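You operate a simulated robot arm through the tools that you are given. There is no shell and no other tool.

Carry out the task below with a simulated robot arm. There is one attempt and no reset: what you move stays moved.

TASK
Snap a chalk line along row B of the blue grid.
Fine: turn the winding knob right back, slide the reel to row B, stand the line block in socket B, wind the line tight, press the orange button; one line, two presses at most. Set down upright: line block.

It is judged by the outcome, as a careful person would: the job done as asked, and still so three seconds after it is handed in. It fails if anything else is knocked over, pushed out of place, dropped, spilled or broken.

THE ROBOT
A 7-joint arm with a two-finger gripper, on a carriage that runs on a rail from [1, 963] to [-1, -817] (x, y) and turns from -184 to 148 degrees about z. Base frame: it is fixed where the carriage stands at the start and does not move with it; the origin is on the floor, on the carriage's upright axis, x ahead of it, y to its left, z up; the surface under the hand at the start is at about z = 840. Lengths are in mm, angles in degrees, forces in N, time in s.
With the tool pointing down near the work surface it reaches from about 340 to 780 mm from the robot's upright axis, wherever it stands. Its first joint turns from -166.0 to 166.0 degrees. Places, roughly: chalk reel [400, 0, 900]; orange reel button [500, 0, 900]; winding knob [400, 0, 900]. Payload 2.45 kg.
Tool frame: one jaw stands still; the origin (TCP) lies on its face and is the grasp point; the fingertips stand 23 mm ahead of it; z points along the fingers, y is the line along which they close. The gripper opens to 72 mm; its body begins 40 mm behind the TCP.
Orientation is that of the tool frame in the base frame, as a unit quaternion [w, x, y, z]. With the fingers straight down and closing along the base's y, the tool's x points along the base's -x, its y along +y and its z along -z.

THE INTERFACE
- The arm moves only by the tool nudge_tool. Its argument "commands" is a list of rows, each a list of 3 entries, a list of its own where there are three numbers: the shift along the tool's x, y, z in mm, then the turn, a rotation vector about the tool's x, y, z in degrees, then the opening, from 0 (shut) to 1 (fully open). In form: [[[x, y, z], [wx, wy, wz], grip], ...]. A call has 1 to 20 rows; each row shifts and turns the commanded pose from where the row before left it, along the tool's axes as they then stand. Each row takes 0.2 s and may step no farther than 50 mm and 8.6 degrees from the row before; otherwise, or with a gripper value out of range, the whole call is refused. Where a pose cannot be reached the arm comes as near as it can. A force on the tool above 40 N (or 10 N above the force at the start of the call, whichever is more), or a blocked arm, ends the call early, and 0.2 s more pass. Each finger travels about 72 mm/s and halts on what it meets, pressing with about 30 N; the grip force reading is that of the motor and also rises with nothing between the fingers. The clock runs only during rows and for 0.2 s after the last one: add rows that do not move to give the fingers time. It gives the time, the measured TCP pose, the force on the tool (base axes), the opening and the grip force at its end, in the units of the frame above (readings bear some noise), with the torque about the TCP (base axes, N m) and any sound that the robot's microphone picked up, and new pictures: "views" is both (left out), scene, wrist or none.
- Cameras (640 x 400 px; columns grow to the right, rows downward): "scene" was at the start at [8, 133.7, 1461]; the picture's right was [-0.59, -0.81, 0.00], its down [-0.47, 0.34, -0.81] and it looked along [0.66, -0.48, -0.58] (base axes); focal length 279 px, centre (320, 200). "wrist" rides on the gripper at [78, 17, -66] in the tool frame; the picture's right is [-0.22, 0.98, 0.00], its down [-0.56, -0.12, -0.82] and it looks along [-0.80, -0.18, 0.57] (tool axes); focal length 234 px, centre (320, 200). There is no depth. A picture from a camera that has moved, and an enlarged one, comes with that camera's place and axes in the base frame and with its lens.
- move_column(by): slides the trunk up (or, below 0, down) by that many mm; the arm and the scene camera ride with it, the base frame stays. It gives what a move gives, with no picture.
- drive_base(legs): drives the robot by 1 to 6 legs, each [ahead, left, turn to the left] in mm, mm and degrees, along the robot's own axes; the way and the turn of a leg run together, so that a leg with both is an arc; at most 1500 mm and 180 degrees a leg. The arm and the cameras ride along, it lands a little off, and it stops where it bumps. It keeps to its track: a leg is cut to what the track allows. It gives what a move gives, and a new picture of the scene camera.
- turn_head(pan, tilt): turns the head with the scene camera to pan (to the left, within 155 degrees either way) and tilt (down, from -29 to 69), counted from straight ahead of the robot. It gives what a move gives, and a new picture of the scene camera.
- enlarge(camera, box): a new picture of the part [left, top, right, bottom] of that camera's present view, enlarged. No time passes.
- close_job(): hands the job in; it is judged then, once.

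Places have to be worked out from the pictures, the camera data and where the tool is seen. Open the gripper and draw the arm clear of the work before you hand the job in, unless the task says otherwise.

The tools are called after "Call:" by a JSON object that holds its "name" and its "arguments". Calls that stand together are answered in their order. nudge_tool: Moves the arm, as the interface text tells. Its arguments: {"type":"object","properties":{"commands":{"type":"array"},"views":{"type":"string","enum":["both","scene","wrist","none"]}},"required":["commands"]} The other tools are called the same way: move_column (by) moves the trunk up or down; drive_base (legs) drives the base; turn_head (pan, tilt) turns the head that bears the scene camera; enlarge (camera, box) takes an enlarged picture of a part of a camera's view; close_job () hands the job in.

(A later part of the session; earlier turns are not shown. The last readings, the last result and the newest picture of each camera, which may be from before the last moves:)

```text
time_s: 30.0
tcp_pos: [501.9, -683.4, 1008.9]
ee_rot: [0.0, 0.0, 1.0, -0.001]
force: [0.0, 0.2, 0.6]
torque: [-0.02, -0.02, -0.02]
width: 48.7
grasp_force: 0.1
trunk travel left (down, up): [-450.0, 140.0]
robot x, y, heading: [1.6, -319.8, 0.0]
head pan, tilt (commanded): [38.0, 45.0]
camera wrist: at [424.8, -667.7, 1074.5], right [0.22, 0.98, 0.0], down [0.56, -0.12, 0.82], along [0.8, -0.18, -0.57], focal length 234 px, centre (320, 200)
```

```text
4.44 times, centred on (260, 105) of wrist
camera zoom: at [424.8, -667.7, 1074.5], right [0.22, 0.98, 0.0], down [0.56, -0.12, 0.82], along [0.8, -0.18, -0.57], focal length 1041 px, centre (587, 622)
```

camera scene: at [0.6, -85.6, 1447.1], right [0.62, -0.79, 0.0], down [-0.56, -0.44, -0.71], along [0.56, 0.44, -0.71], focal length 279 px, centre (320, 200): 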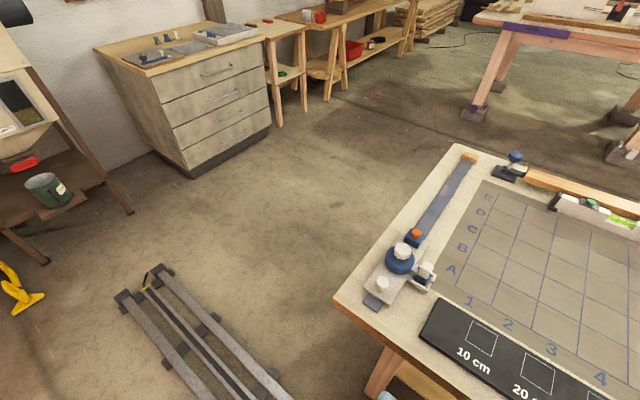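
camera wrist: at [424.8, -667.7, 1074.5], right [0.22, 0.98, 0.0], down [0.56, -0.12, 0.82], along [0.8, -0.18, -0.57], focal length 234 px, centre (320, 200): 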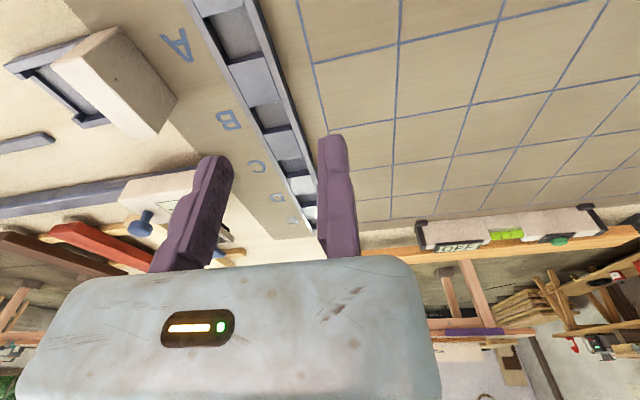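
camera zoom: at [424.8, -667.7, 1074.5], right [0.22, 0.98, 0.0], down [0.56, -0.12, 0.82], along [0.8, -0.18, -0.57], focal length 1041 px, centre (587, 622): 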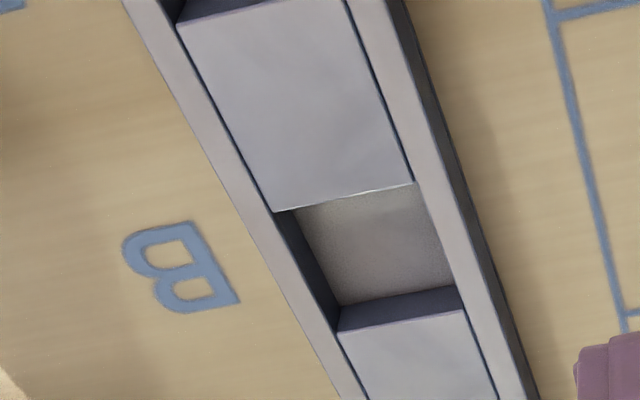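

Socket B opening measures x≈550–587, y≈-771 to -737 (centre ≈ (568, -754), bar top ≈ 855), and grid row B spans x≈528–608 (centre ≈568). So the reel (line axis 408.5) must slide ≈ +160 mm. I rotate the tool 90° so the jaws close along x, then go view the slide handle.

Call:
{"name": "nudge_tool", "arguments": {"commands": [[[0, 0, 0], [0, 0, 8.2], 0.68], [[0, 0, 0], [0, 0, 8.2], 0.68], [[0, 0, 0], [0, 0, 8.2], 0.68], [[0, 0, 0], [0, 0, 8.2], 0.68], [[0, 0, 0], [0, 0, 8.2], 0.68], [[0, 0, 0], [0, 0, 8.2], 0.68], [[0, 0, 0], [0, 0, 8.2], 0.68], [[0, 0, 0], [0, 0, 8.2], 0.68], [[0, 0, 0], [0, 0, 8.2], 0.68], [[0, 0, 0], [0, 0, 8.2], 0.68], [[0, 0, 0], [0, 0, 8.0], 0.68], [[0, 0, 0], [0, 0, 0], 0.68]], "views": "wrist"}}

Call:
{"name": "enlarge", "arguments": {"camera": "wrist", "box": [160, 0, 480, 240]}}

```text
time_s: 32.6
tcp_pos: [501.6, -683.4, 1010.3]
ee_rot: [0.0, 0.707, 0.707, 0.001]
force: [0.8, 0.1, -0.3]
torque: [0.01, 0.01, 0.01]
width: 49.1
grasp_force: 0.0
trunk travel left (down, up): [-450.0, 140.0]
robot x, y, heading: [-2.6, -318.8, -0.1]
head pan, tilt (commanded): [38.0, 45.0]
camera wrist: at [518.9, -607.1, 1074.6], right [0.98, -0.22, 0.0], down [-0.13, -0.56, 0.82], along [-0.18, -0.8, -0.57], focal length 234 px, centre (320, 200)
```

wrist: 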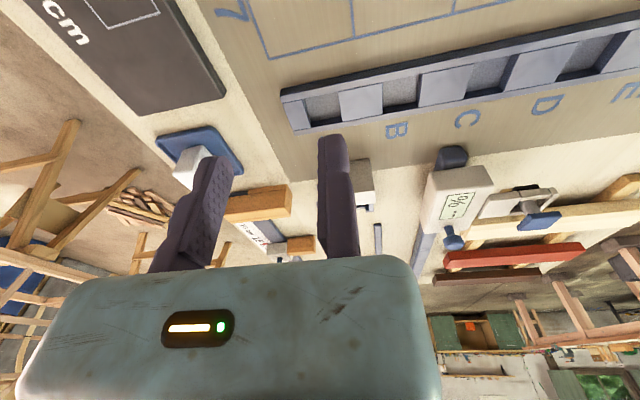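

```text
1.67 times, centred on (320, 120) of wrist
camera zoom: at [518.9, -607.1, 1074.6], right [0.98, -0.22, 0.0], down [-0.13, -0.56, 0.82], along [-0.18, -0.8, -0.57], focal length 390 px, centre (320, 333)
```

zoom: 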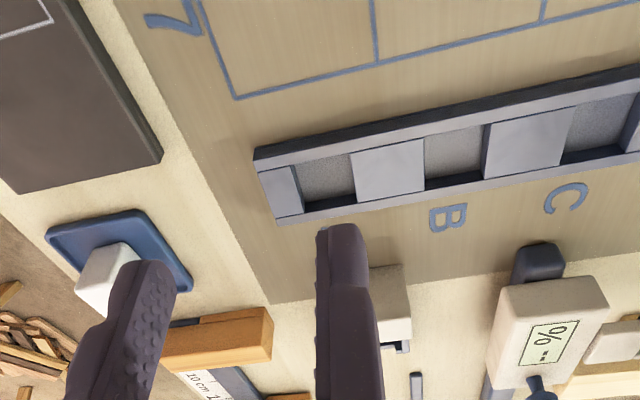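

A second good angle on socket B; I enlarge it for triangulation.

Call:
{"name": "enlarge", "arguments": {"camera": "wrist", "box": [360, 65, 440, 135]}}

```text
5.71 times, centred on (400, 100) of wrist
camera zoom: at [518.9, -607.1, 1074.6], right [0.98, -0.22, 0.0], down [-0.13, -0.56, 0.82], along [-0.18, -0.8, -0.57], focal length 1338 px, centre (-137, 771)
```

zoom: 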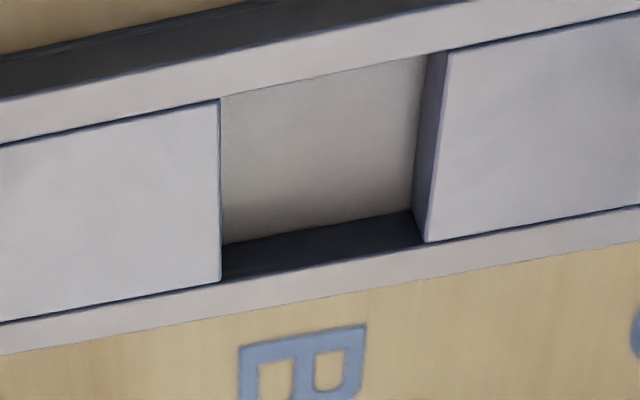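

Both views agree: socket B centre ≈ (569, -753.5), opening ≈ 37×36 mm, floor ≈ 843.5. With the line axis at x≈409, the slide is 160 mm. I now translate to view the slide handle from the +y side.

Call:
{"name": "nudge_tool", "arguments": {"commands": [[[46, -10.75, 0], [0, 0, 0], 0.68], [[46, -10.75, 0], [0, 0, 0], 0.68], [[46, -10.75, 0], [0, 0, 0], 0.68], [[46, -10.75, 0], [0, 0, 0], 0.68], [[46, -10.75, 0], [0, 0, 0], 0.68], [[46, -10.75, 0], [0, 0, 0], 0.68], [[46, -10.75, 0], [0, 0, 0], 0.68], [[46, -10.75, 0], [0, 0, 0], 0.68], [[46, -10.75, 0], [0, 0, 0], 0.68], [[46, -10.75, 0], [0, 0, 0], 0.68], [[46, -10.75, 0], [0, 0, 0], 0.68], [[46, -10.75, 0], [0, 0, 0], 0.68], [[46, -10.75, 0], [0, 0, 0], 0.68], [[46, -10.75, 0], [0, 0, 0], 0.68], [[46, -10.75, 0], [0, 0, 0], 0.68], [[46, -10.75, 0], [0, 0, 0], 0.68], [[0, 0, 0], [0, 0, 0], 0.68]], "views": "wrist"}}

Call:
{"name": "enlarge", "arguments": {"camera": "wrist", "box": [220, 0, 420, 150]}}

```text
time_s: 36.2
tcp_pos: [327.7, 53.7, 1007.9]
ee_rot: [0.0, 0.707, 0.707, 0.0]
force: [0.1, 1.2, 0.1]
torque: [-0.04, -0.02, -0.03]
width: 48.8
grasp_force: 0.1
trunk travel left (down, up): [-450.0, 140.0]
robot x, y, heading: [0.8, -321.1, 0.0]
head pan, tilt (commanded): [38.0, 45.0]
camera wrist: at [345.7, 130.3, 1073.9], right [0.98, -0.22, 0.0], down [-0.13, -0.56, 0.82], along [-0.18, -0.8, -0.57], focal length 234 px, centre (320, 200)
```

wrist: 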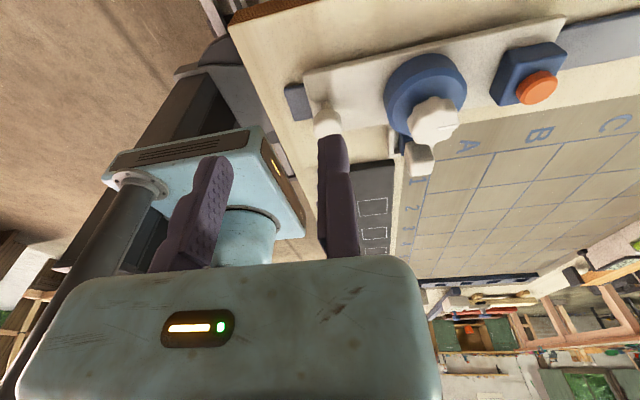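

```text
2.67 times, centred on (320, 75) of wrist
camera zoom: at [345.7, 130.3, 1073.9], right [0.98, -0.22, 0.0], down [-0.13, -0.56, 0.82], along [-0.18, -0.8, -0.57], focal length 624 px, centre (320, 533)
```

zoom: 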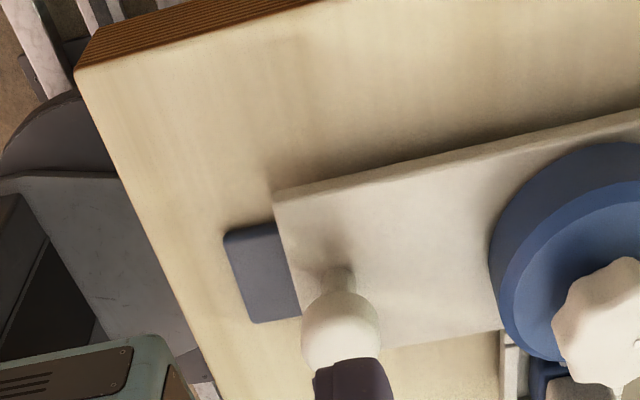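

Handle ball centre ≈ (322.5, -7.5, 888), Ø≈28. I move above it with the fixed jaw on its +x side and descend to TCP z≈893.

Call:
{"name": "nudge_tool", "arguments": {"commands": [[[-31, 5.5, 0], [0, 0, 0], 0.68], [[-31, 5.5, 0], [0, 0, 0], 0.68], [[0, 0, 30], [0, 0, 0], 0.68], [[0, 0, 30], [0, 0, 0], 0.68], [[0, 0, 25], [0, 0, 0], 0.68], [[0, 0, 15], [0, 0, 0], 0.68], [[0, 0, 14], [0, 0, 0], 0.68], [[0, 0, 0], [0, 0, 0], 0.68]], "views": "wrist"}}

Call:
{"name": "enlarge", "arguments": {"camera": "wrist", "box": [200, 60, 440, 240]}}

```text
time_s: 38.0
tcp_pos: [340.0, -9.1, 894.4]
ee_rot: [0.0, 0.708, 0.707, -0.001]
force: [0.8, 1.0, 0.2]
torque: [0.01, 0.01, -0.01]
width: 48.9
grasp_force: 0.1
trunk travel left (down, up): [-450.0, 140.0]
robot x, y, heading: [1.3, -321.5, 0.2]
head pan, tilt (commanded): [38.0, 45.0]
camera wrist: at [356.8, 67.3, 960.4], right [0.98, -0.22, 0.0], down [-0.12, -0.56, 0.82], along [-0.18, -0.8, -0.57], focal length 234 px, centre (320, 200)
```

wrist: 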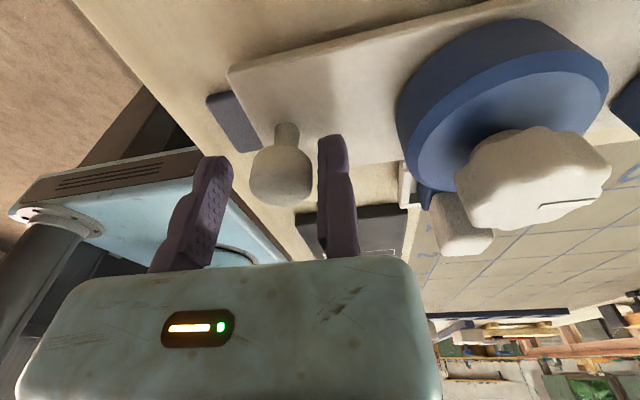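

```text
2.22 times, centred on (320, 150) of wrist
camera zoom: at [356.8, 67.3, 960.4], right [0.98, -0.22, 0.0], down [-0.12, -0.56, 0.82], along [-0.18, -0.8, -0.57], focal length 520 px, centre (320, 311)
```

zoom: 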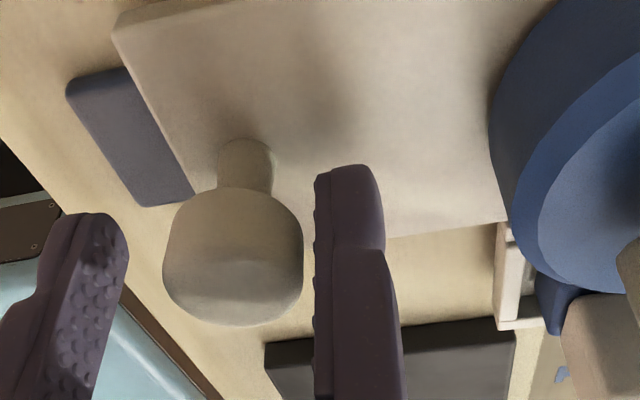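

The ball sits between the jaws. I close on it gently.

Call:
{"name": "nudge_tool", "arguments": {"commands": [[[0, -1.5, 0], [0, 0, 0], 0.45], [[0, 0, 0], [0, 0, 0], 0.36], [[0, 0, 0], [0, 0, 0], 0.3], [[0, 0, 0], [0, 0, 0], 0.3], [[0, 0, 0], [0, 0, 0], 0.3]], "views": "wrist"}}

```text
time_s: 39.2
tcp_pos: [338.3, -9.7, 895.0]
ee_rot: [0.0, 0.707, 0.707, -0.001]
force: [-3.8, 0.0, -2.1]
torque: [0.01, 0.06, 0.03]
width: 27.5
grasp_force: 44.8
trunk travel left (down, up): [-450.0, 140.0]
robot x, y, heading: [-0.5, -317.6, 0.0]
head pan, tilt (commanded): [38.0, 45.0]
camera wrist: at [355.0, 67.2, 960.5], right [0.98, -0.22, 0.0], down [-0.12, -0.56, 0.82], along [-0.18, -0.8, -0.57], focal length 234 px, centre (320, 200)
```

wrist: 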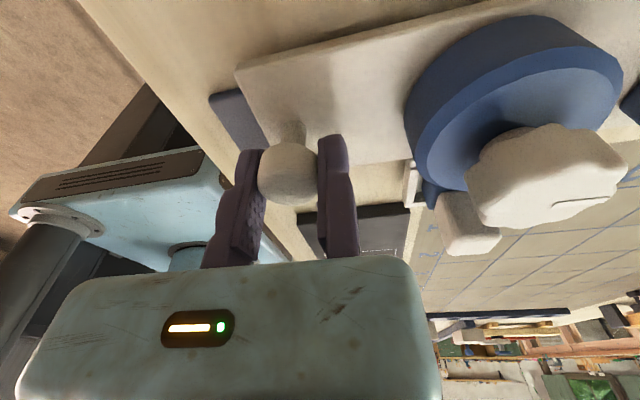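

Gripped (27.5 mm). I start with a cautious 20 mm slide in +x to feel the resistance and see whether the dock travels with the reel.

Call:
{"name": "nudge_tool", "arguments": {"commands": [[[0, 5, 0], [0, 0, 0], 0.3], [[0, 5, 0], [0, 0, 0], 0.3], [[0, 5, 0], [0, 0, 0], 0.3], [[0, 5, 0], [0, 0, 0], 0.3], [[0, 0, 0], [0, 0, 0], 0.3]], "views": "both"}}

```text
time_s: 40.4
tcp_pos: [357.2, -10.0, 895.7]
ee_rot: [0.0, 0.707, 0.707, 0.0]
force: [-0.7, 0.2, -2.8]
torque: [0.24, -0.05, 0.0]
width: 27.2
grasp_force: 44.3
trunk travel left (down, up): [-450.0, 140.0]
robot x, y, heading: [5.7, -320.6, 0.0]
head pan, tilt (commanded): [38.0, 45.0]
camera scene: at [0.7, -85.6, 1447.1], right [0.62, -0.79, 0.0], down [-0.56, -0.44, -0.71], along [0.56, 0.44, -0.71], focal length 279 px, centre (320, 200)
camera wrist: at [375.5, 67.2, 960.5], right [0.98, -0.22, 0.0], down [-0.12, -0.56, 0.82], along [-0.18, -0.8, -0.57], focal length 234 px, centre (320, 200)
```

scene: 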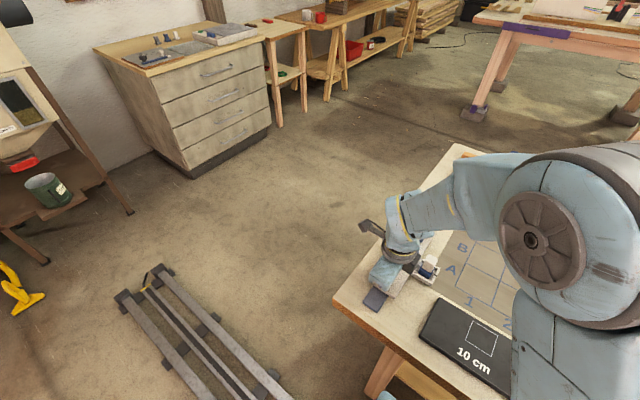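
wrist: 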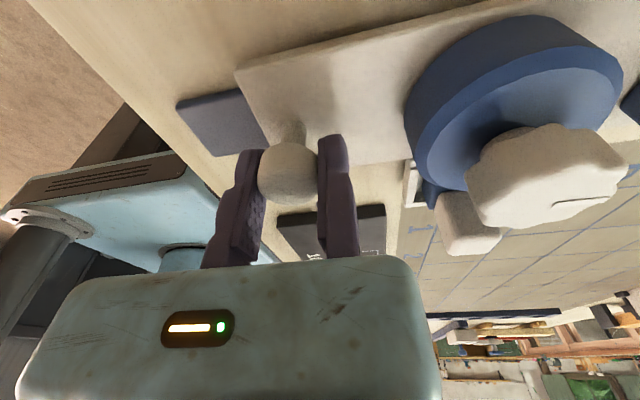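

The reel slides smoothly and the dock and block ride along. I slide 135 mm more gently, leaving a small remainder for measuring.

Call:
{"name": "nudge_tool", "arguments": {"commands": [[[0, 5, 0], [0, 0, 0], 0.3], [[0, 9, 0], [0, 0, 0], 0.3], [[0, 10, 0], [0, 0, 0], 0.3], [[0, 10, 0], [0, 0, 0], 0.3], [[0, 10, 0], [0, 0, 0], 0.3], [[0, 10, 0], [0, 0, 0], 0.3], [[0, 10, 0], [0, 0, 0], 0.3], [[0, 10, 0], [0, 0, 0], 0.3], [[0, 10, 0], [0, 0, 0], 0.3], [[0, 10, 0], [0, 0, 0], 0.3], [[0, 10, 0], [0, 0, 0], 0.3], [[0, 10, 0], [0, 0, 0], 0.3], [[0, 9, 0], [0, 0, 0], 0.3], [[0, 7, 0], [0, 0, 0], 0.3], [[0, 5, 0], [0, 0, 0], 0.3], [[0, 0, 0], [0, 0, 0], 0.3], [[0, 0, 0], [0, 0, 0], 0.3]], "views": "both"}}

```text
time_s: 44.0
tcp_pos: [493.3, -9.4, 895.8]
ee_rot: [0.001, 0.707, 0.707, 0.0]
force: [2.8, -0.5, -2.4]
torque: [0.27, -0.07, -0.03]
width: 27.3
grasp_force: 44.8
trunk travel left (down, up): [-450.0, 140.0]
robot x, y, heading: [4.2, -322.0, -0.0]
head pan, tilt (commanded): [38.0, 45.0]
camera scene: at [1.0, -85.7, 1447.1], right [0.62, -0.79, 0.0], down [-0.56, -0.44, -0.71], along [0.56, 0.44, -0.71], focal length 279 px, centre (320, 200)
camera wrist: at [510.5, 67.0, 960.6], right [0.98, -0.22, 0.0], down [-0.12, -0.56, 0.82], along [-0.18, -0.8, -0.57], focal length 234 px, centre (320, 200)
```

scene: 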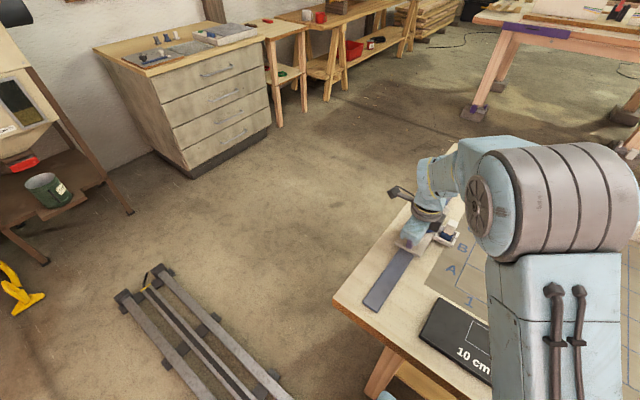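
wrist: 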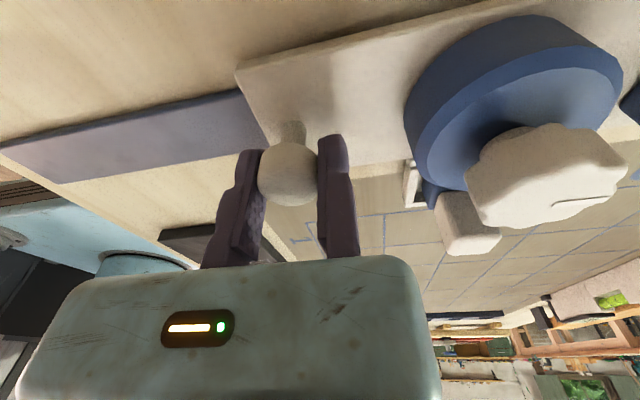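

TCP moved 155 mm, so the line axis is now ≈564. I slide the last 5 mm, then release and lift to check alignment against row B.

Call:
{"name": "nudge_tool", "arguments": {"commands": [[[0, 2.5, 0], [0, 0, 0], 0.3], [[0, 2.5, 0], [0, 0, 0], 0.3], [[0, 0, 0], [0, 0, 0], 0.3], [[0, 0, 0], [0, 0, 0], 0.3]], "views": "none"}}

Call:
{"name": "nudge_tool", "arguments": {"commands": [[[0, 0, 0], [0, 0, 0], 0.45], [[0, 0, 0], [0, 0, 0], 0.6], [[0, 2.5, 0], [0, 0, 0], 0.6], [[0, 0, 0], [0, 0, 0], 0.6]], "views": "wrist"}}

```text
time_s: 45.0
tcp_pos: [497.8, -9.5, 896.0]
ee_rot: [0.0, 0.707, 0.708, 0.001]
force: [-4.1, 0.0, -0.9]
torque: [-0.08, 0.15, 0.02]
width: 27.1
grasp_force: 44.6
trunk travel left (down, up): [-450.0, 140.0]
robot x, y, heading: [-1.5, -318.1, 0.0]
head pan, tilt (commanded): [38.0, 45.0]
```

```text
time_s: 46.0
tcp_pos: [501.2, -9.6, 895.4]
ee_rot: [0.0, 0.707, 0.707, 0.0]
force: [0.4, 0.2, 0.1]
torque: [0.02, -0.01, 0.02]
width: 43.0
grasp_force: 0.1
trunk travel left (down, up): [-450.0, 140.0]
robot x, y, heading: [1.3, -318.5, -0.1]
head pan, tilt (commanded): [38.0, 45.0]
camera wrist: at [518.0, 66.8, 960.7], right [0.98, -0.22, 0.0], down [-0.12, -0.56, 0.82], along [-0.18, -0.8, -0.57], focal length 234 px, centre (320, 200)
```

wrist: 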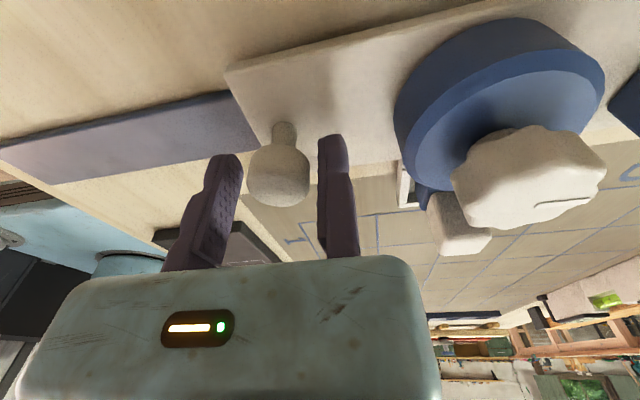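

Released. I lift straight up and shift to look down at the drum, block and row B from the +y side.

Call:
{"name": "nudge_tool", "arguments": {"commands": [[[0, 0, -20], [0, 0, 0], 0.6], [[0, 0, -45], [0, 0, 0], 0.6], [[0, 0, -50], [0, 0, 0], 0.6], [[10, 40, 0], [0, 0, 0], 0.6], [[10, 40, 0], [0, 0, 0], 0.6], [[0, 40, 0], [0, 0, 0], 0.6], [[0, 0, 0], [0, 0, 0], 0.6]], "views": "wrist"}}

Call:
{"name": "enlarge", "arguments": {"camera": "wrist", "box": [180, 0, 400, 165]}}

```text
time_s: 47.6
tcp_pos: [620.9, 10.6, 1010.0]
ee_rot: [0.0, 0.706, 0.708, 0.0]
force: [0.7, 0.0, -0.4]
torque: [0.02, -0.02, -0.02]
width: 43.3
grasp_force: 0.1
trunk travel left (down, up): [-450.0, 140.0]
robot x, y, heading: [1.2, -319.9, -0.0]
head pan, tilt (commanded): [38.0, 45.0]
camera wrist: at [638.1, 87.1, 1075.1], right [0.98, -0.22, 0.0], down [-0.12, -0.56, 0.82], along [-0.18, -0.8, -0.57], focal length 234 px, centre (320, 200)
```

wrist: 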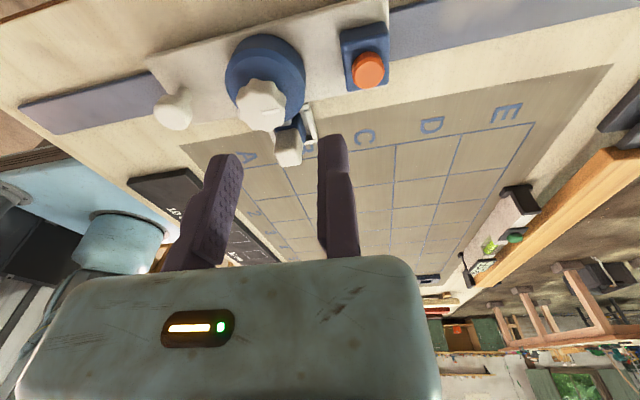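

```text
2.42 times, centred on (290, 82) of wrist
camera zoom: at [638.1, 87.1, 1075.1], right [0.98, -0.22, 0.0], down [-0.12, -0.56, 0.82], along [-0.18, -0.8, -0.57], focal length 568 px, centre (393, 485)
```

zoom: 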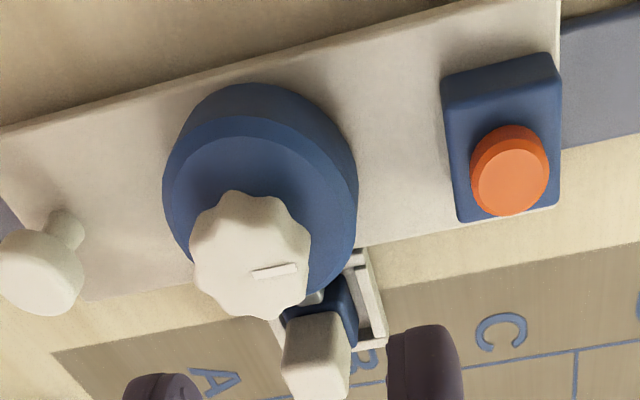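

The knob axis now measures x≈569.6 with the mark still at 0° — aligned with row B/socket B (569). Next I position above the line block (≈ (570.5, -71)) with jaws along x, at z 960, for a check.

Call:
{"name": "nudge_tool", "arguments": {"commands": [[[-27.2, -12.1, 16.7], [0, 0, 0], 0.6], [[-27.2, -12.1, 16.7], [0, 0, 0], 0.6], [[-27.2, -12.1, 16.7], [0, 0, 0], 0.6], [[0, 0, 0], [0, 0, 0], 0.6], [[0, 0, 0], [0, 0, 0], 0.6]], "views": "wrist"}}

Call:
{"name": "enlarge", "arguments": {"camera": "wrist", "box": [200, 30, 400, 180]}}

```text
time_s: 48.8
tcp_pos: [584.4, -70.5, 959.4]
ee_rot: [-0.001, 0.707, 0.708, 0.0]
force: [-0.5, -0.6, 0.4]
torque: [-0.01, -0.02, 0.05]
width: 43.1
grasp_force: 0.2
trunk travel left (down, up): [-450.0, 140.0]
robot x, y, heading: [-1.5, -322.0, -0.3]
head pan, tilt (commanded): [38.0, 45.0]
camera wrist: at [601.9, 5.7, 1025.3], right [0.98, -0.22, 0.0], down [-0.12, -0.56, 0.82], along [-0.18, -0.8, -0.57], focal length 234 px, centre (320, 200)
```

wrist: 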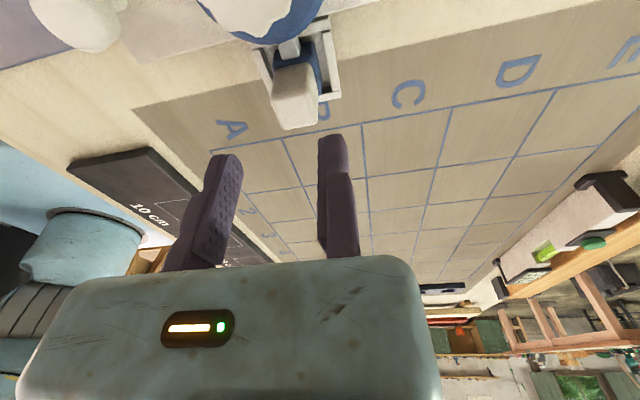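

```text
2.67 times, centred on (300, 105) of wrist
camera zoom: at [601.9, 5.7, 1025.3], right [0.98, -0.22, 0.0], down [-0.12, -0.56, 0.82], along [-0.18, -0.8, -0.57], focal length 624 px, centre (373, 453)
```

zoom: 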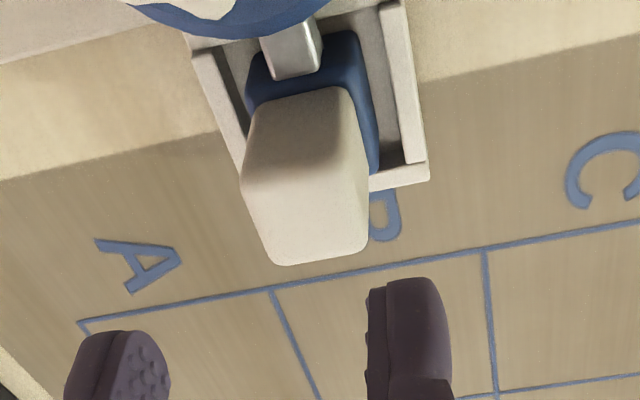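

The block is centred between the jaws (top centre ≈ (570.5, -70.4, 905)). I descend to TCP z≈902 and close on the white handle.

Call:
{"name": "nudge_tool", "arguments": {"commands": [[[0, 1, 20], [0, 0, 0], 0.6], [[0, 0, 20], [0, 0, 0], 0.6], [[0, 0, 10], [0, 0, 0], 0.6], [[0, 0, 7], [0, 0, 0], 0.6], [[0, 0, 0], [0, 0, 0], 0.6]], "views": "wrist"}}

Call:
{"name": "enlarge", "arguments": {"camera": "wrist", "box": [200, 60, 400, 210]}}

```text
time_s: 50.0
tcp_pos: [585.6, -70.7, 903.9]
ee_rot: [0.0, 0.707, 0.707, 0.0]
force: [0.1, -0.4, 0.1]
torque: [0.0, -0.01, 0.02]
width: 43.2
grasp_force: 0.1
trunk travel left (down, up): [-450.0, 140.0]
robot x, y, heading: [0.6, -319.1, 0.0]
head pan, tilt (commanded): [38.0, 45.0]
camera wrist: at [602.4, 5.9, 968.5], right [0.98, -0.22, 0.0], down [-0.12, -0.56, 0.82], along [-0.18, -0.8, -0.57], focal length 234 px, centre (320, 200)
```

wrist: 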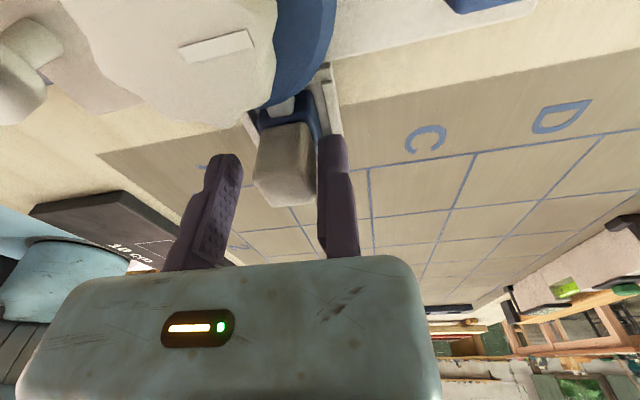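

```text
2.67 times, centred on (300, 135) of wrist
camera zoom: at [602.4, 5.9, 968.5], right [0.98, -0.22, 0.0], down [-0.12, -0.56, 0.82], along [-0.18, -0.8, -0.57], focal length 624 px, centre (373, 373)
```

zoom: 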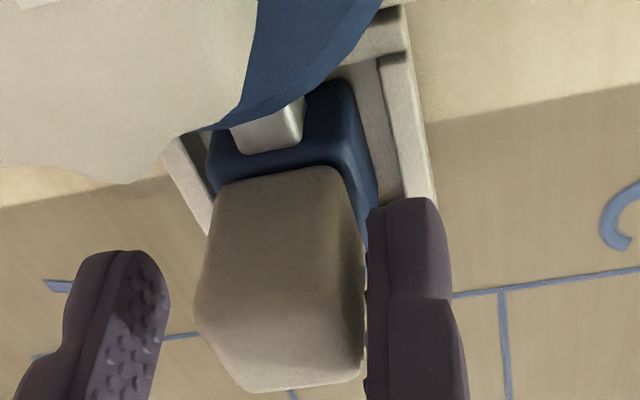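

Everything lines up; I close on the handle and settle.

Call:
{"name": "nudge_tool", "arguments": {"commands": [[[0, -1, 0], [0, 0, 0], 0.45], [[0, 0, 0], [0, 0, 0], 0.35], [[0, 0, 0], [0, 0, 0], 0.25], [[0, 0, 0], [0, 0, 0], 0.25], [[0, 0, 0], [0, 0, 0], 0.25]], "views": "wrist"}}

Call:
{"name": "enlarge", "arguments": {"camera": "wrist", "box": [200, 60, 400, 210]}}

```text
time_s: 51.2
tcp_pos: [584.3, -70.7, 903.9]
ee_rot: [-0.001, 0.707, 0.707, 0.0]
force: [0.1, 0.0, -0.4]
torque: [-0.02, 0.0, 0.05]
width: 23.0
grasp_force: 30.1
trunk travel left (down, up): [-450.0, 140.0]
robot x, y, heading: [6.1, -320.6, 0.2]
head pan, tilt (commanded): [38.0, 45.0]
camera wrist: at [601.5, 5.9, 968.6], right [0.98, -0.22, 0.0], down [-0.12, -0.56, 0.82], along [-0.18, -0.8, -0.57], focal length 234 px, centre (320, 200)
```

wrist: 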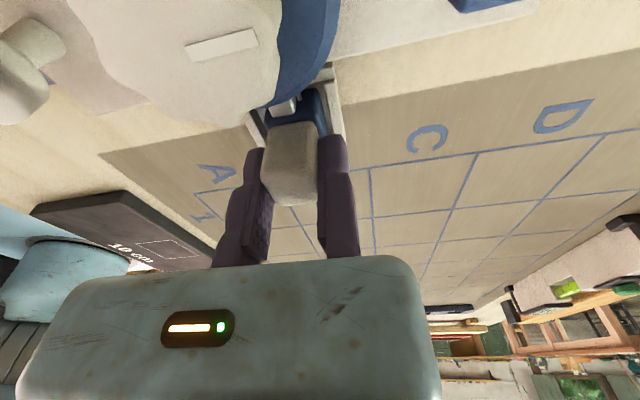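

```text
2.67 times, centred on (300, 135) of wrist
camera zoom: at [601.5, 5.9, 968.6], right [0.98, -0.22, 0.0], down [-0.12, -0.56, 0.82], along [-0.18, -0.8, -0.57], focal length 624 px, centre (373, 373)
```

zoom: 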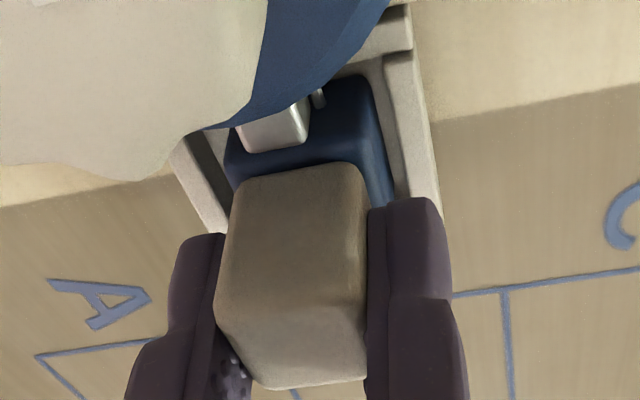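

Gripped at 23 mm; block centre is TCP x −11.5. I lift in small steps while easing slightly away from the snout (-y), watching the force.

Call:
{"name": "nudge_tool", "arguments": {"commands": [[[-1.5, 0, 0], [0, 0, 0], 0.2], [[0, 0, -3], [0, 0, 0], 0.2], [[0, 0, -4], [0, 0, 0], 0.2], [[0, 0, -6], [0, 0, 0], 0.2], [[0, 0, 0], [0, 0, 0], 0.2]], "views": "wrist"}}

Call:
{"name": "enlarge", "arguments": {"camera": "wrist", "box": [200, 60, 400, 210]}}

```text
time_s: 52.4
tcp_pos: [583.6, -72.5, 916.2]
ee_rot: [-0.001, 0.708, 0.706, 0.0]
force: [0.5, -0.2, -0.3]
torque: [0.02, 0.0, 0.0]
width: 23.1
grasp_force: 30.0
trunk travel left (down, up): [-450.0, 140.0]
robot x, y, heading: [-1.3, -321.3, 0.4]
head pan, tilt (commanded): [38.0, 45.0]
camera wrist: at [601.3, 4.1, 981.9], right [0.98, -0.22, 0.0], down [-0.12, -0.56, 0.82], along [-0.18, -0.8, -0.57], focal length 234 px, centre (320, 200)
```

wrist: 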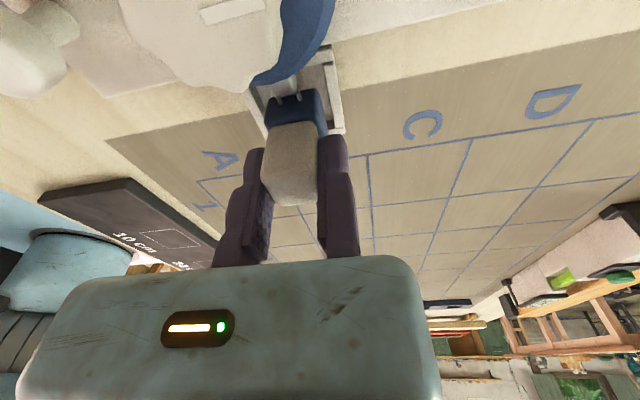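

```text
2.67 times, centred on (300, 135) of wrist
camera zoom: at [601.3, 4.1, 981.9], right [0.98, -0.22, 0.0], down [-0.12, -0.56, 0.82], along [-0.18, -0.8, -0.57], focal length 624 px, centre (373, 373)
```

zoom: 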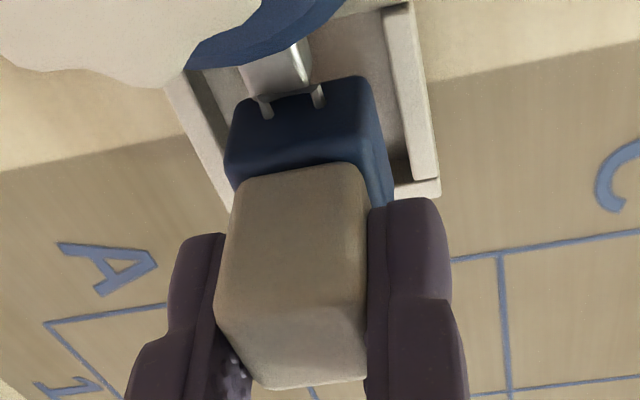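

The block comes free cleanly; a small staple on its reel side carries the line. I lift to TCP z≈945 and begin carrying it toward socket B, watching for line pull.

Call:
{"name": "nudge_tool", "arguments": {"commands": [[[0, 0, -15], [0, 0, 0], 0.2], [[0, 0, -15], [0, 0, 0], 0.2], [[-20, 0, 0], [0, 0, 0], 0.2], [[-30, 0, 0], [0, 0, 0], 0.2], [[-30, 0, 0], [0, 0, 0], 0.2], [[-30, 0, 0], [0, 0, 0], 0.2], [[-30, 0, 0], [0, 0, 0], 0.2], [[-30, 0, 0], [0, 0, 0], 0.2], [[-30, 0, 0], [0, 0, 0], 0.2], [[0, 0, 0], [0, 0, 0], 0.2]], "views": "both"}}

```text
time_s: 54.6
tcp_pos: [583.1, -272.9, 946.3]
ee_rot: [0.0, 0.707, 0.707, 0.0]
force: [0.9, 0.8, -0.7]
torque: [-0.02, 0.0, 0.02]
width: 23.0
grasp_force: 29.9
trunk travel left (down, up): [-450.0, 140.0]
robot x, y, heading: [-0.1, -322.8, 0.1]
head pan, tilt (commanded): [38.0, 45.0]
camera scene: at [0.7, -85.9, 1447.1], right [0.62, -0.79, 0.0], down [-0.56, -0.44, -0.71], along [0.56, 0.44, -0.71], focal length 279 px, centre (320, 200)
camera wrist: at [601.2, -196.0, 1011.6], right [0.98, -0.22, 0.0], down [-0.12, -0.56, 0.82], along [-0.18, -0.8, -0.57], focal length 234 px, centre (320, 200)
```

scene: 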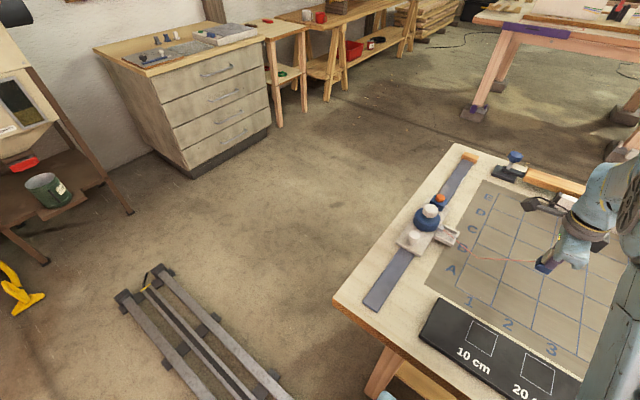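
wrist: 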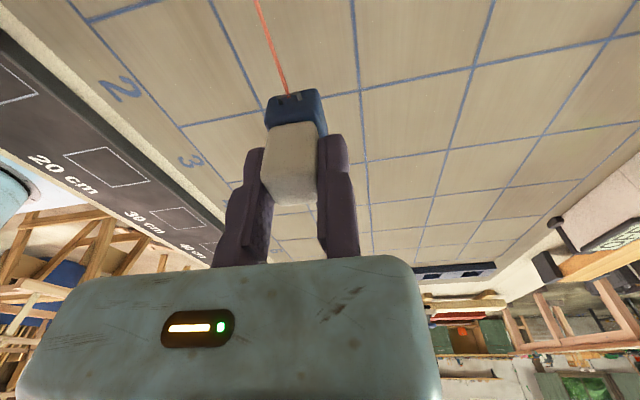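

An orange line pays out freely with no noticeable pull. I continue 440 mm to just short of the socket.

Call:
{"name": "nudge_tool", "arguments": {"commands": [[[-30, 0, 0], [0, 0, 0], 0.2], [[-30, 0, 0], [0, 0, 0], 0.2], [[-30, 0, 0], [0, 0, 0], 0.2], [[-30, 0, 0], [0, 0, 0], 0.2], [[-30, 0, 0], [0, 0, 0], 0.2], [[-30, 0, 0], [0, 0, 0], 0.2], [[-30, 0, 0], [0, 0, 0], 0.2], [[-30, 0, 0], [0, 0, 0], 0.2], [[-30, 0, 0], [0, 0, 0], 0.2], [[-30, 0, 0], [0, 0, 0], 0.2], [[-30, -1, 0], [0, 0, 0], 0.2], [[-30, -1, 0], [0, 0, 0], 0.2], [[-30, -1, 0], [0, 0, 0], 0.2], [[-30, 0, 0], [0, 0, 0], 0.2], [[-20, 0, 0], [0, 0, 0], 0.2], [[0, 0, 0], [0, 0, 0], 0.2]], "views": "wrist"}}

Call:
{"name": "enlarge", "arguments": {"camera": "wrist", "box": [180, 60, 420, 240]}}

```text
time_s: 58.0
tcp_pos: [580.8, -713.2, 947.1]
ee_rot: [0.0, 0.707, 0.707, 0.0]
force: [0.2, 0.4, -0.3]
torque: [-0.01, -0.02, 0.0]
width: 23.1
grasp_force: 30.3
trunk travel left (down, up): [-450.0, 140.0]
robot x, y, heading: [-1.5, -321.3, 0.4]
head pan, tilt (commanded): [38.0, 45.0]
camera wrist: at [598.5, -636.2, 1012.2], right [0.98, -0.22, 0.0], down [-0.12, -0.56, 0.82], along [-0.18, -0.8, -0.57], focal length 234 px, centre (320, 200)
```

wrist: 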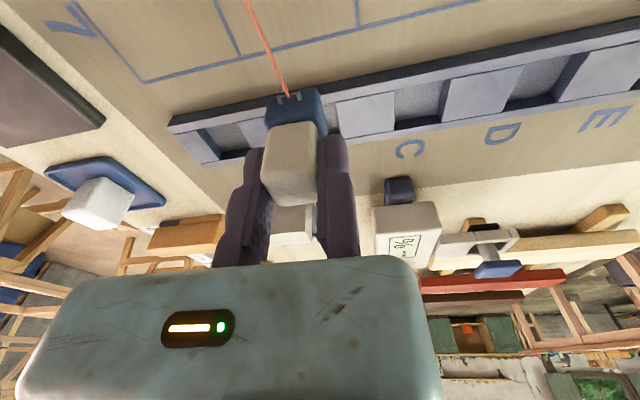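

```text
2.22 times, centred on (300, 150) of wrist
camera zoom: at [598.5, -636.2, 1012.2], right [0.98, -0.22, 0.0], down [-0.12, -0.56, 0.82], along [-0.18, -0.8, -0.57], focal length 520 px, centre (364, 311)
```

zoom: 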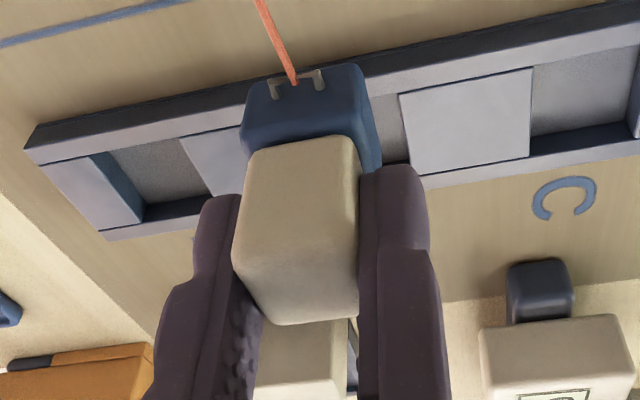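

The block is 40 mm short of the socket and the pocket's far edge re-measures x≈587.8 (centre ≈569.3). I turn the head toward the socket area for a side view before lowering.

Call:
{"name": "turn_head", "arguments": {"pan": -42, "tilt": 32}}

```text
time_s: 59.6
tcp_pos: [580.3, -711.5, 947.9]
ee_rot: [0.0, 0.707, 0.707, 0.0]
force: [-0.5, -0.1, -0.4]
torque: [0.0, -0.01, 0.0]
width: 22.7
grasp_force: 29.5
trunk travel left (down, up): [-450.0, 140.0]
robot x, y, heading: [0.4, -320.8, -0.1]
head pan, tilt (commanded): [-42.0, 32.0]
camera scene: at [3.3, -195.7, 1466.6], right [-0.67, -0.74, 0.0], down [-0.39, 0.35, -0.85], along [0.63, -0.57, -0.53], focal length 279 px, centre (320, 200)
```

scene: 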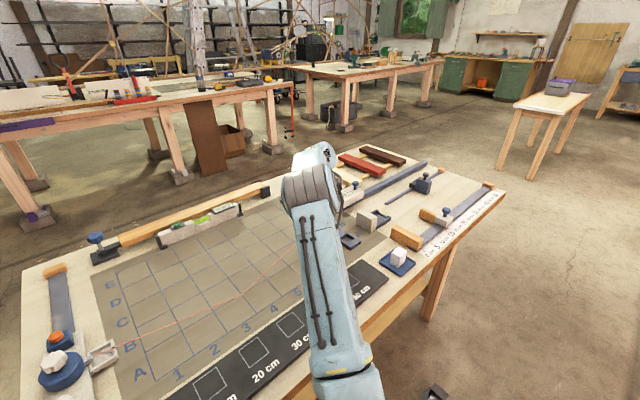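

The arm hides the gripper from this camera, but the line visibly runs along row B. I move the block over the socket at the same height and check with the wrist camera.

Call:
{"name": "nudge_tool", "arguments": {"commands": [[[-20, 0, 0], [0, 0, 0], 0.2], [[-15, 0, 0], [0, 0, 0], 0.2], [[-6, 0, 0], [0, 0, 0], 0.2], [[0, 0, 15], [0, 0, 0], 0.2], [[0, 0, 0], [0, 0, 0], 0.2], [[0, 0, 0], [0, 0, 0], 0.2]], "views": "wrist"}}

Call:
{"name": "enlarge", "arguments": {"camera": "wrist", "box": [200, 50, 400, 200]}}

```text
time_s: 61.0
tcp_pos: [581.3, -753.3, 932.5]
ee_rot: [0.0, 0.707, 0.707, 0.0]
force: [0.4, 0.9, -0.7]
torque: [-0.01, -0.03, 0.01]
width: 22.9
grasp_force: 29.4
trunk travel left (down, up): [-450.0, 140.0]
robot x, y, heading: [-0.3, -316.7, -0.0]
head pan, tilt (commanded): [-42.0, 32.0]
camera wrist: at [598.9, -676.8, 997.0], right [0.98, -0.22, 0.0], down [-0.12, -0.56, 0.82], along [-0.18, -0.8, -0.57], focal length 234 px, centre (320, 200)
```

wrist: 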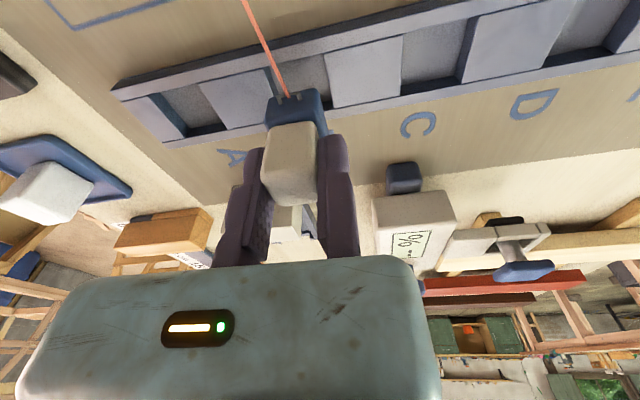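

```text
2.67 times, centred on (300, 125) of wrist
camera zoom: at [598.9, -676.8, 997.0], right [0.98, -0.22, 0.0], down [-0.12, -0.56, 0.82], along [-0.18, -0.8, -0.57], focal length 624 px, centre (373, 400)
```

zoom: 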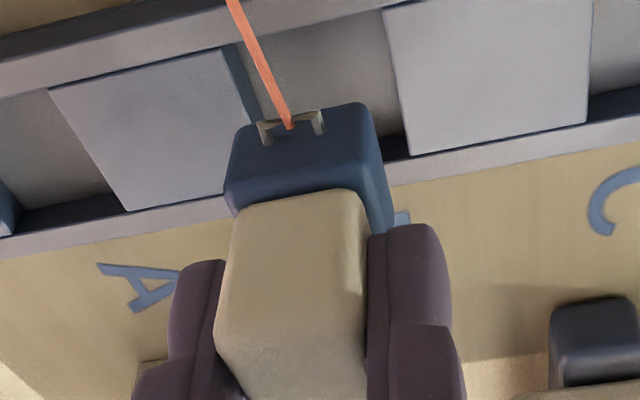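

Block base (≈30 mm) sits centrally over the 37×36 mm pocket in x and y within ~2 mm. I lower toward the bar top, then in small steps into the pocket, watching the vertical force.

Call:
{"name": "nudge_tool", "arguments": {"commands": [[[0, 0, 12], [0, 0, 0], 0.2], [[0, 0, 10], [0, 0, 0], 0.2], [[0, 0, 4], [0, 0, 0], 0.2], [[0, 0, 0], [0, 0, 0], 0.2]], "views": "wrist"}}

Call:
{"name": "enlarge", "arguments": {"camera": "wrist", "box": [200, 50, 400, 200]}}

```text
time_s: 62.0
tcp_pos: [581.4, -753.9, 905.5]
ee_rot: [0.0, 0.707, 0.707, -0.001]
force: [0.2, 0.6, -1.4]
torque: [-0.04, -0.04, -0.02]
width: 22.9
grasp_force: 30.2
trunk travel left (down, up): [-450.0, 140.0]
robot x, y, heading: [-2.9, -322.6, 0.2]
head pan, tilt (commanded): [-42.0, 32.0]
camera wrist: at [598.7, -677.0, 970.5], right [0.98, -0.22, 0.0], down [-0.12, -0.56, 0.82], along [-0.18, -0.8, -0.57], focal length 234 px, centre (320, 200)
```

wrist: 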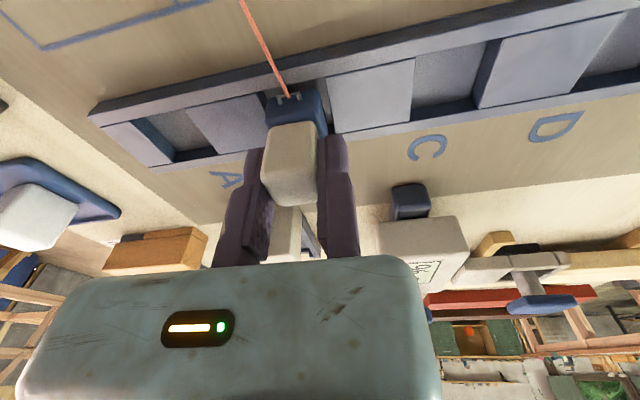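

```text
2.67 times, centred on (300, 125) of wrist
camera zoom: at [598.7, -677.0, 970.5], right [0.98, -0.22, 0.0], down [-0.12, -0.56, 0.82], along [-0.18, -0.8, -0.57], focal length 624 px, centre (373, 400)
```

zoom: 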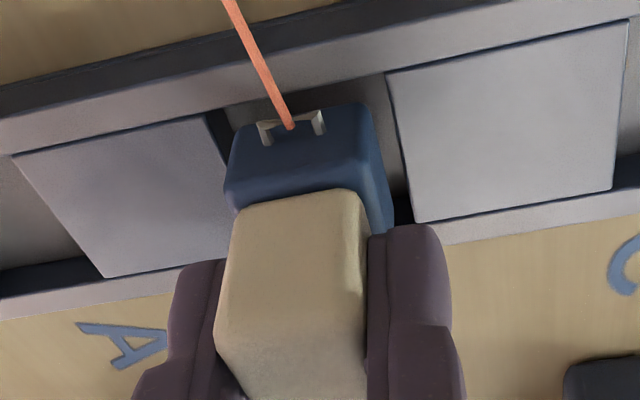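

The base is about to enter the pocket; it sits ~1.5 mm toward -y and ~0.7 mm toward +x of centre. I correct that and lower in small steps.

Call:
{"name": "nudge_tool", "arguments": {"commands": [[[1.5, -0.7, 0], [0, 0, 0], 0.2], [[0, 0, 3], [0, 0, 0], 0.2], [[0, 0, 3], [0, 0, 0], 0.2], [[0, 0, 2], [0, 0, 0], 0.2], [[0, 0, 0], [0, 0, 0], 0.2]], "views": "wrist"}}

Call:
{"name": "enlarge", "arguments": {"camera": "wrist", "box": [200, 50, 400, 200]}}

```text
time_s: 63.2
tcp_pos: [580.6, -751.4, 896.9]
ee_rot: [0.0, 0.707, 0.707, 0.0]
force: [0.3, 0.6, -0.8]
torque: [0.02, -0.03, 0.0]
width: 22.9
grasp_force: 29.7
trunk travel left (down, up): [-450.0, 140.0]
robot x, y, heading: [1.4, -324.2, -0.2]
head pan, tilt (commanded): [-42.0, 32.0]
camera wrist: at [598.0, -675.4, 962.3], right [0.98, -0.22, 0.0], down [-0.12, -0.56, 0.82], along [-0.18, -0.8, -0.57], focal length 234 px, centre (320, 200)
```

wrist: 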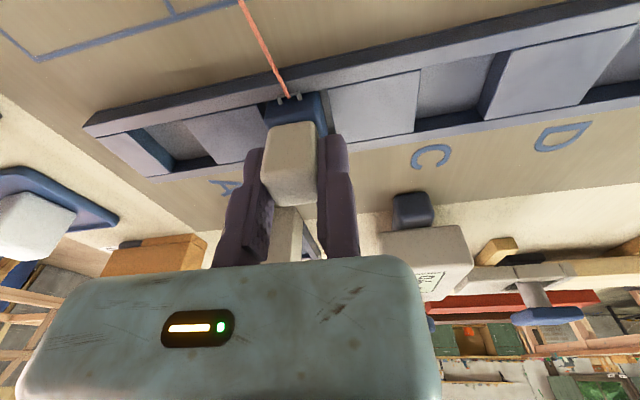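

```text
2.67 times, centred on (300, 125) of wrist
camera zoom: at [598.0, -675.4, 962.3], right [0.98, -0.22, 0.0], down [-0.12, -0.56, 0.82], along [-0.18, -0.8, -0.57], focal length 624 px, centre (373, 400)
```

zoom: 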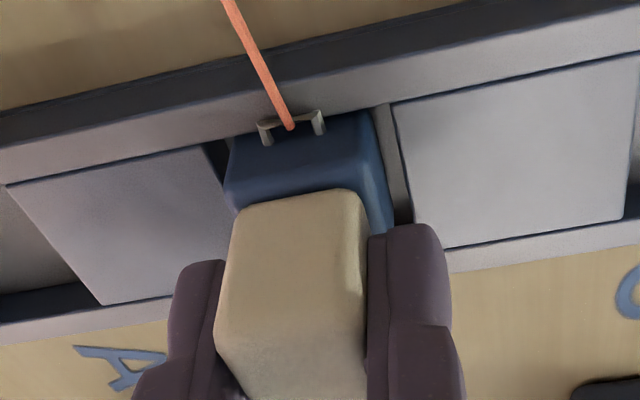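

Entering cleanly, no contact yet (force ≈ -1 N). I continue in 1.5–2 mm steps until the floor is felt.

Call:
{"name": "nudge_tool", "arguments": {"commands": [[[0, 0, 2], [0, 0, 0], 0.2], [[0, 0, 1.5], [0, 0, 0], 0.2], [[0, 0, 0], [0, 0, 0], 0.2]], "views": "wrist"}}

Call:
{"name": "enlarge", "arguments": {"camera": "wrist", "box": [200, 50, 400, 200]}}

```text
time_s: 64.0
tcp_pos: [581.8, -752.1, 894.3]
ee_rot: [0.0, 0.707, 0.707, -0.001]
force: [0.4, 0.3, -0.4]
torque: [0.02, 0.03, -0.02]
width: 23.2
grasp_force: 30.6
trunk travel left (down, up): [-450.0, 140.0]
robot x, y, heading: [-1.7, -320.1, 0.1]
head pan, tilt (commanded): [-42.0, 32.0]
camera wrist: at [598.4, -675.5, 959.3], right [0.98, -0.22, 0.0], down [-0.12, -0.56, 0.82], along [-0.18, -0.8, -0.57], focal length 234 px, centre (320, 200)
```

wrist: 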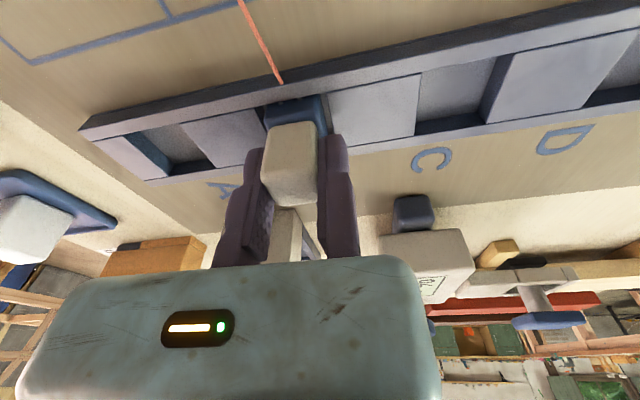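

```text
2.67 times, centred on (300, 125) of wrist
camera zoom: at [598.4, -675.5, 959.3], right [0.98, -0.22, 0.0], down [-0.12, -0.56, 0.82], along [-0.18, -0.8, -0.57], focal length 624 px, centre (373, 400)
```

zoom: 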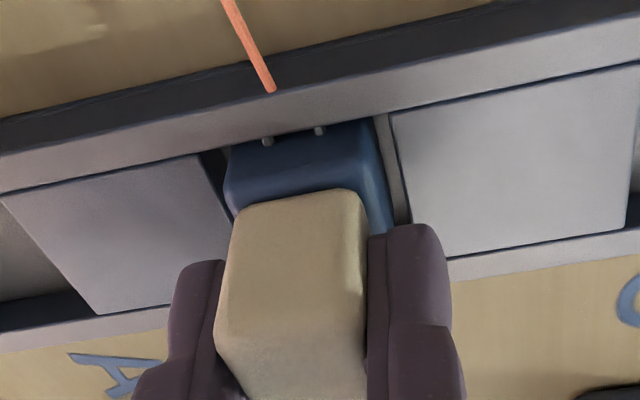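

Still free (no force). I keep lowering in 1 mm steps until the block stands on the pocket floor.

Call:
{"name": "nudge_tool", "arguments": {"commands": [[[0, 0, 1], [0, 0, 0], 0.2], [[0, 0, 1], [0, 0, 0], 0.2], [[0, 0, 1], [0, 0, 0], 0.2], [[0, 0, 0], [0, 0, 0], 0.2]], "views": "none"}}

```text
time_s: 65.0
tcp_pos: [581.6, -752.0, 893.9]
ee_rot: [0.003, 0.707, 0.707, 0.0]
force: [1.9, -0.9, 16.6]
torque: [0.01, 0.18, 0.0]
width: 23.0
grasp_force: 29.9
trunk travel left (down, up): [-450.0, 140.0]
robot x, y, heading: [3.4, -319.7, -0.1]
head pan, tilt (commanded): [-42.0, 32.0]
```

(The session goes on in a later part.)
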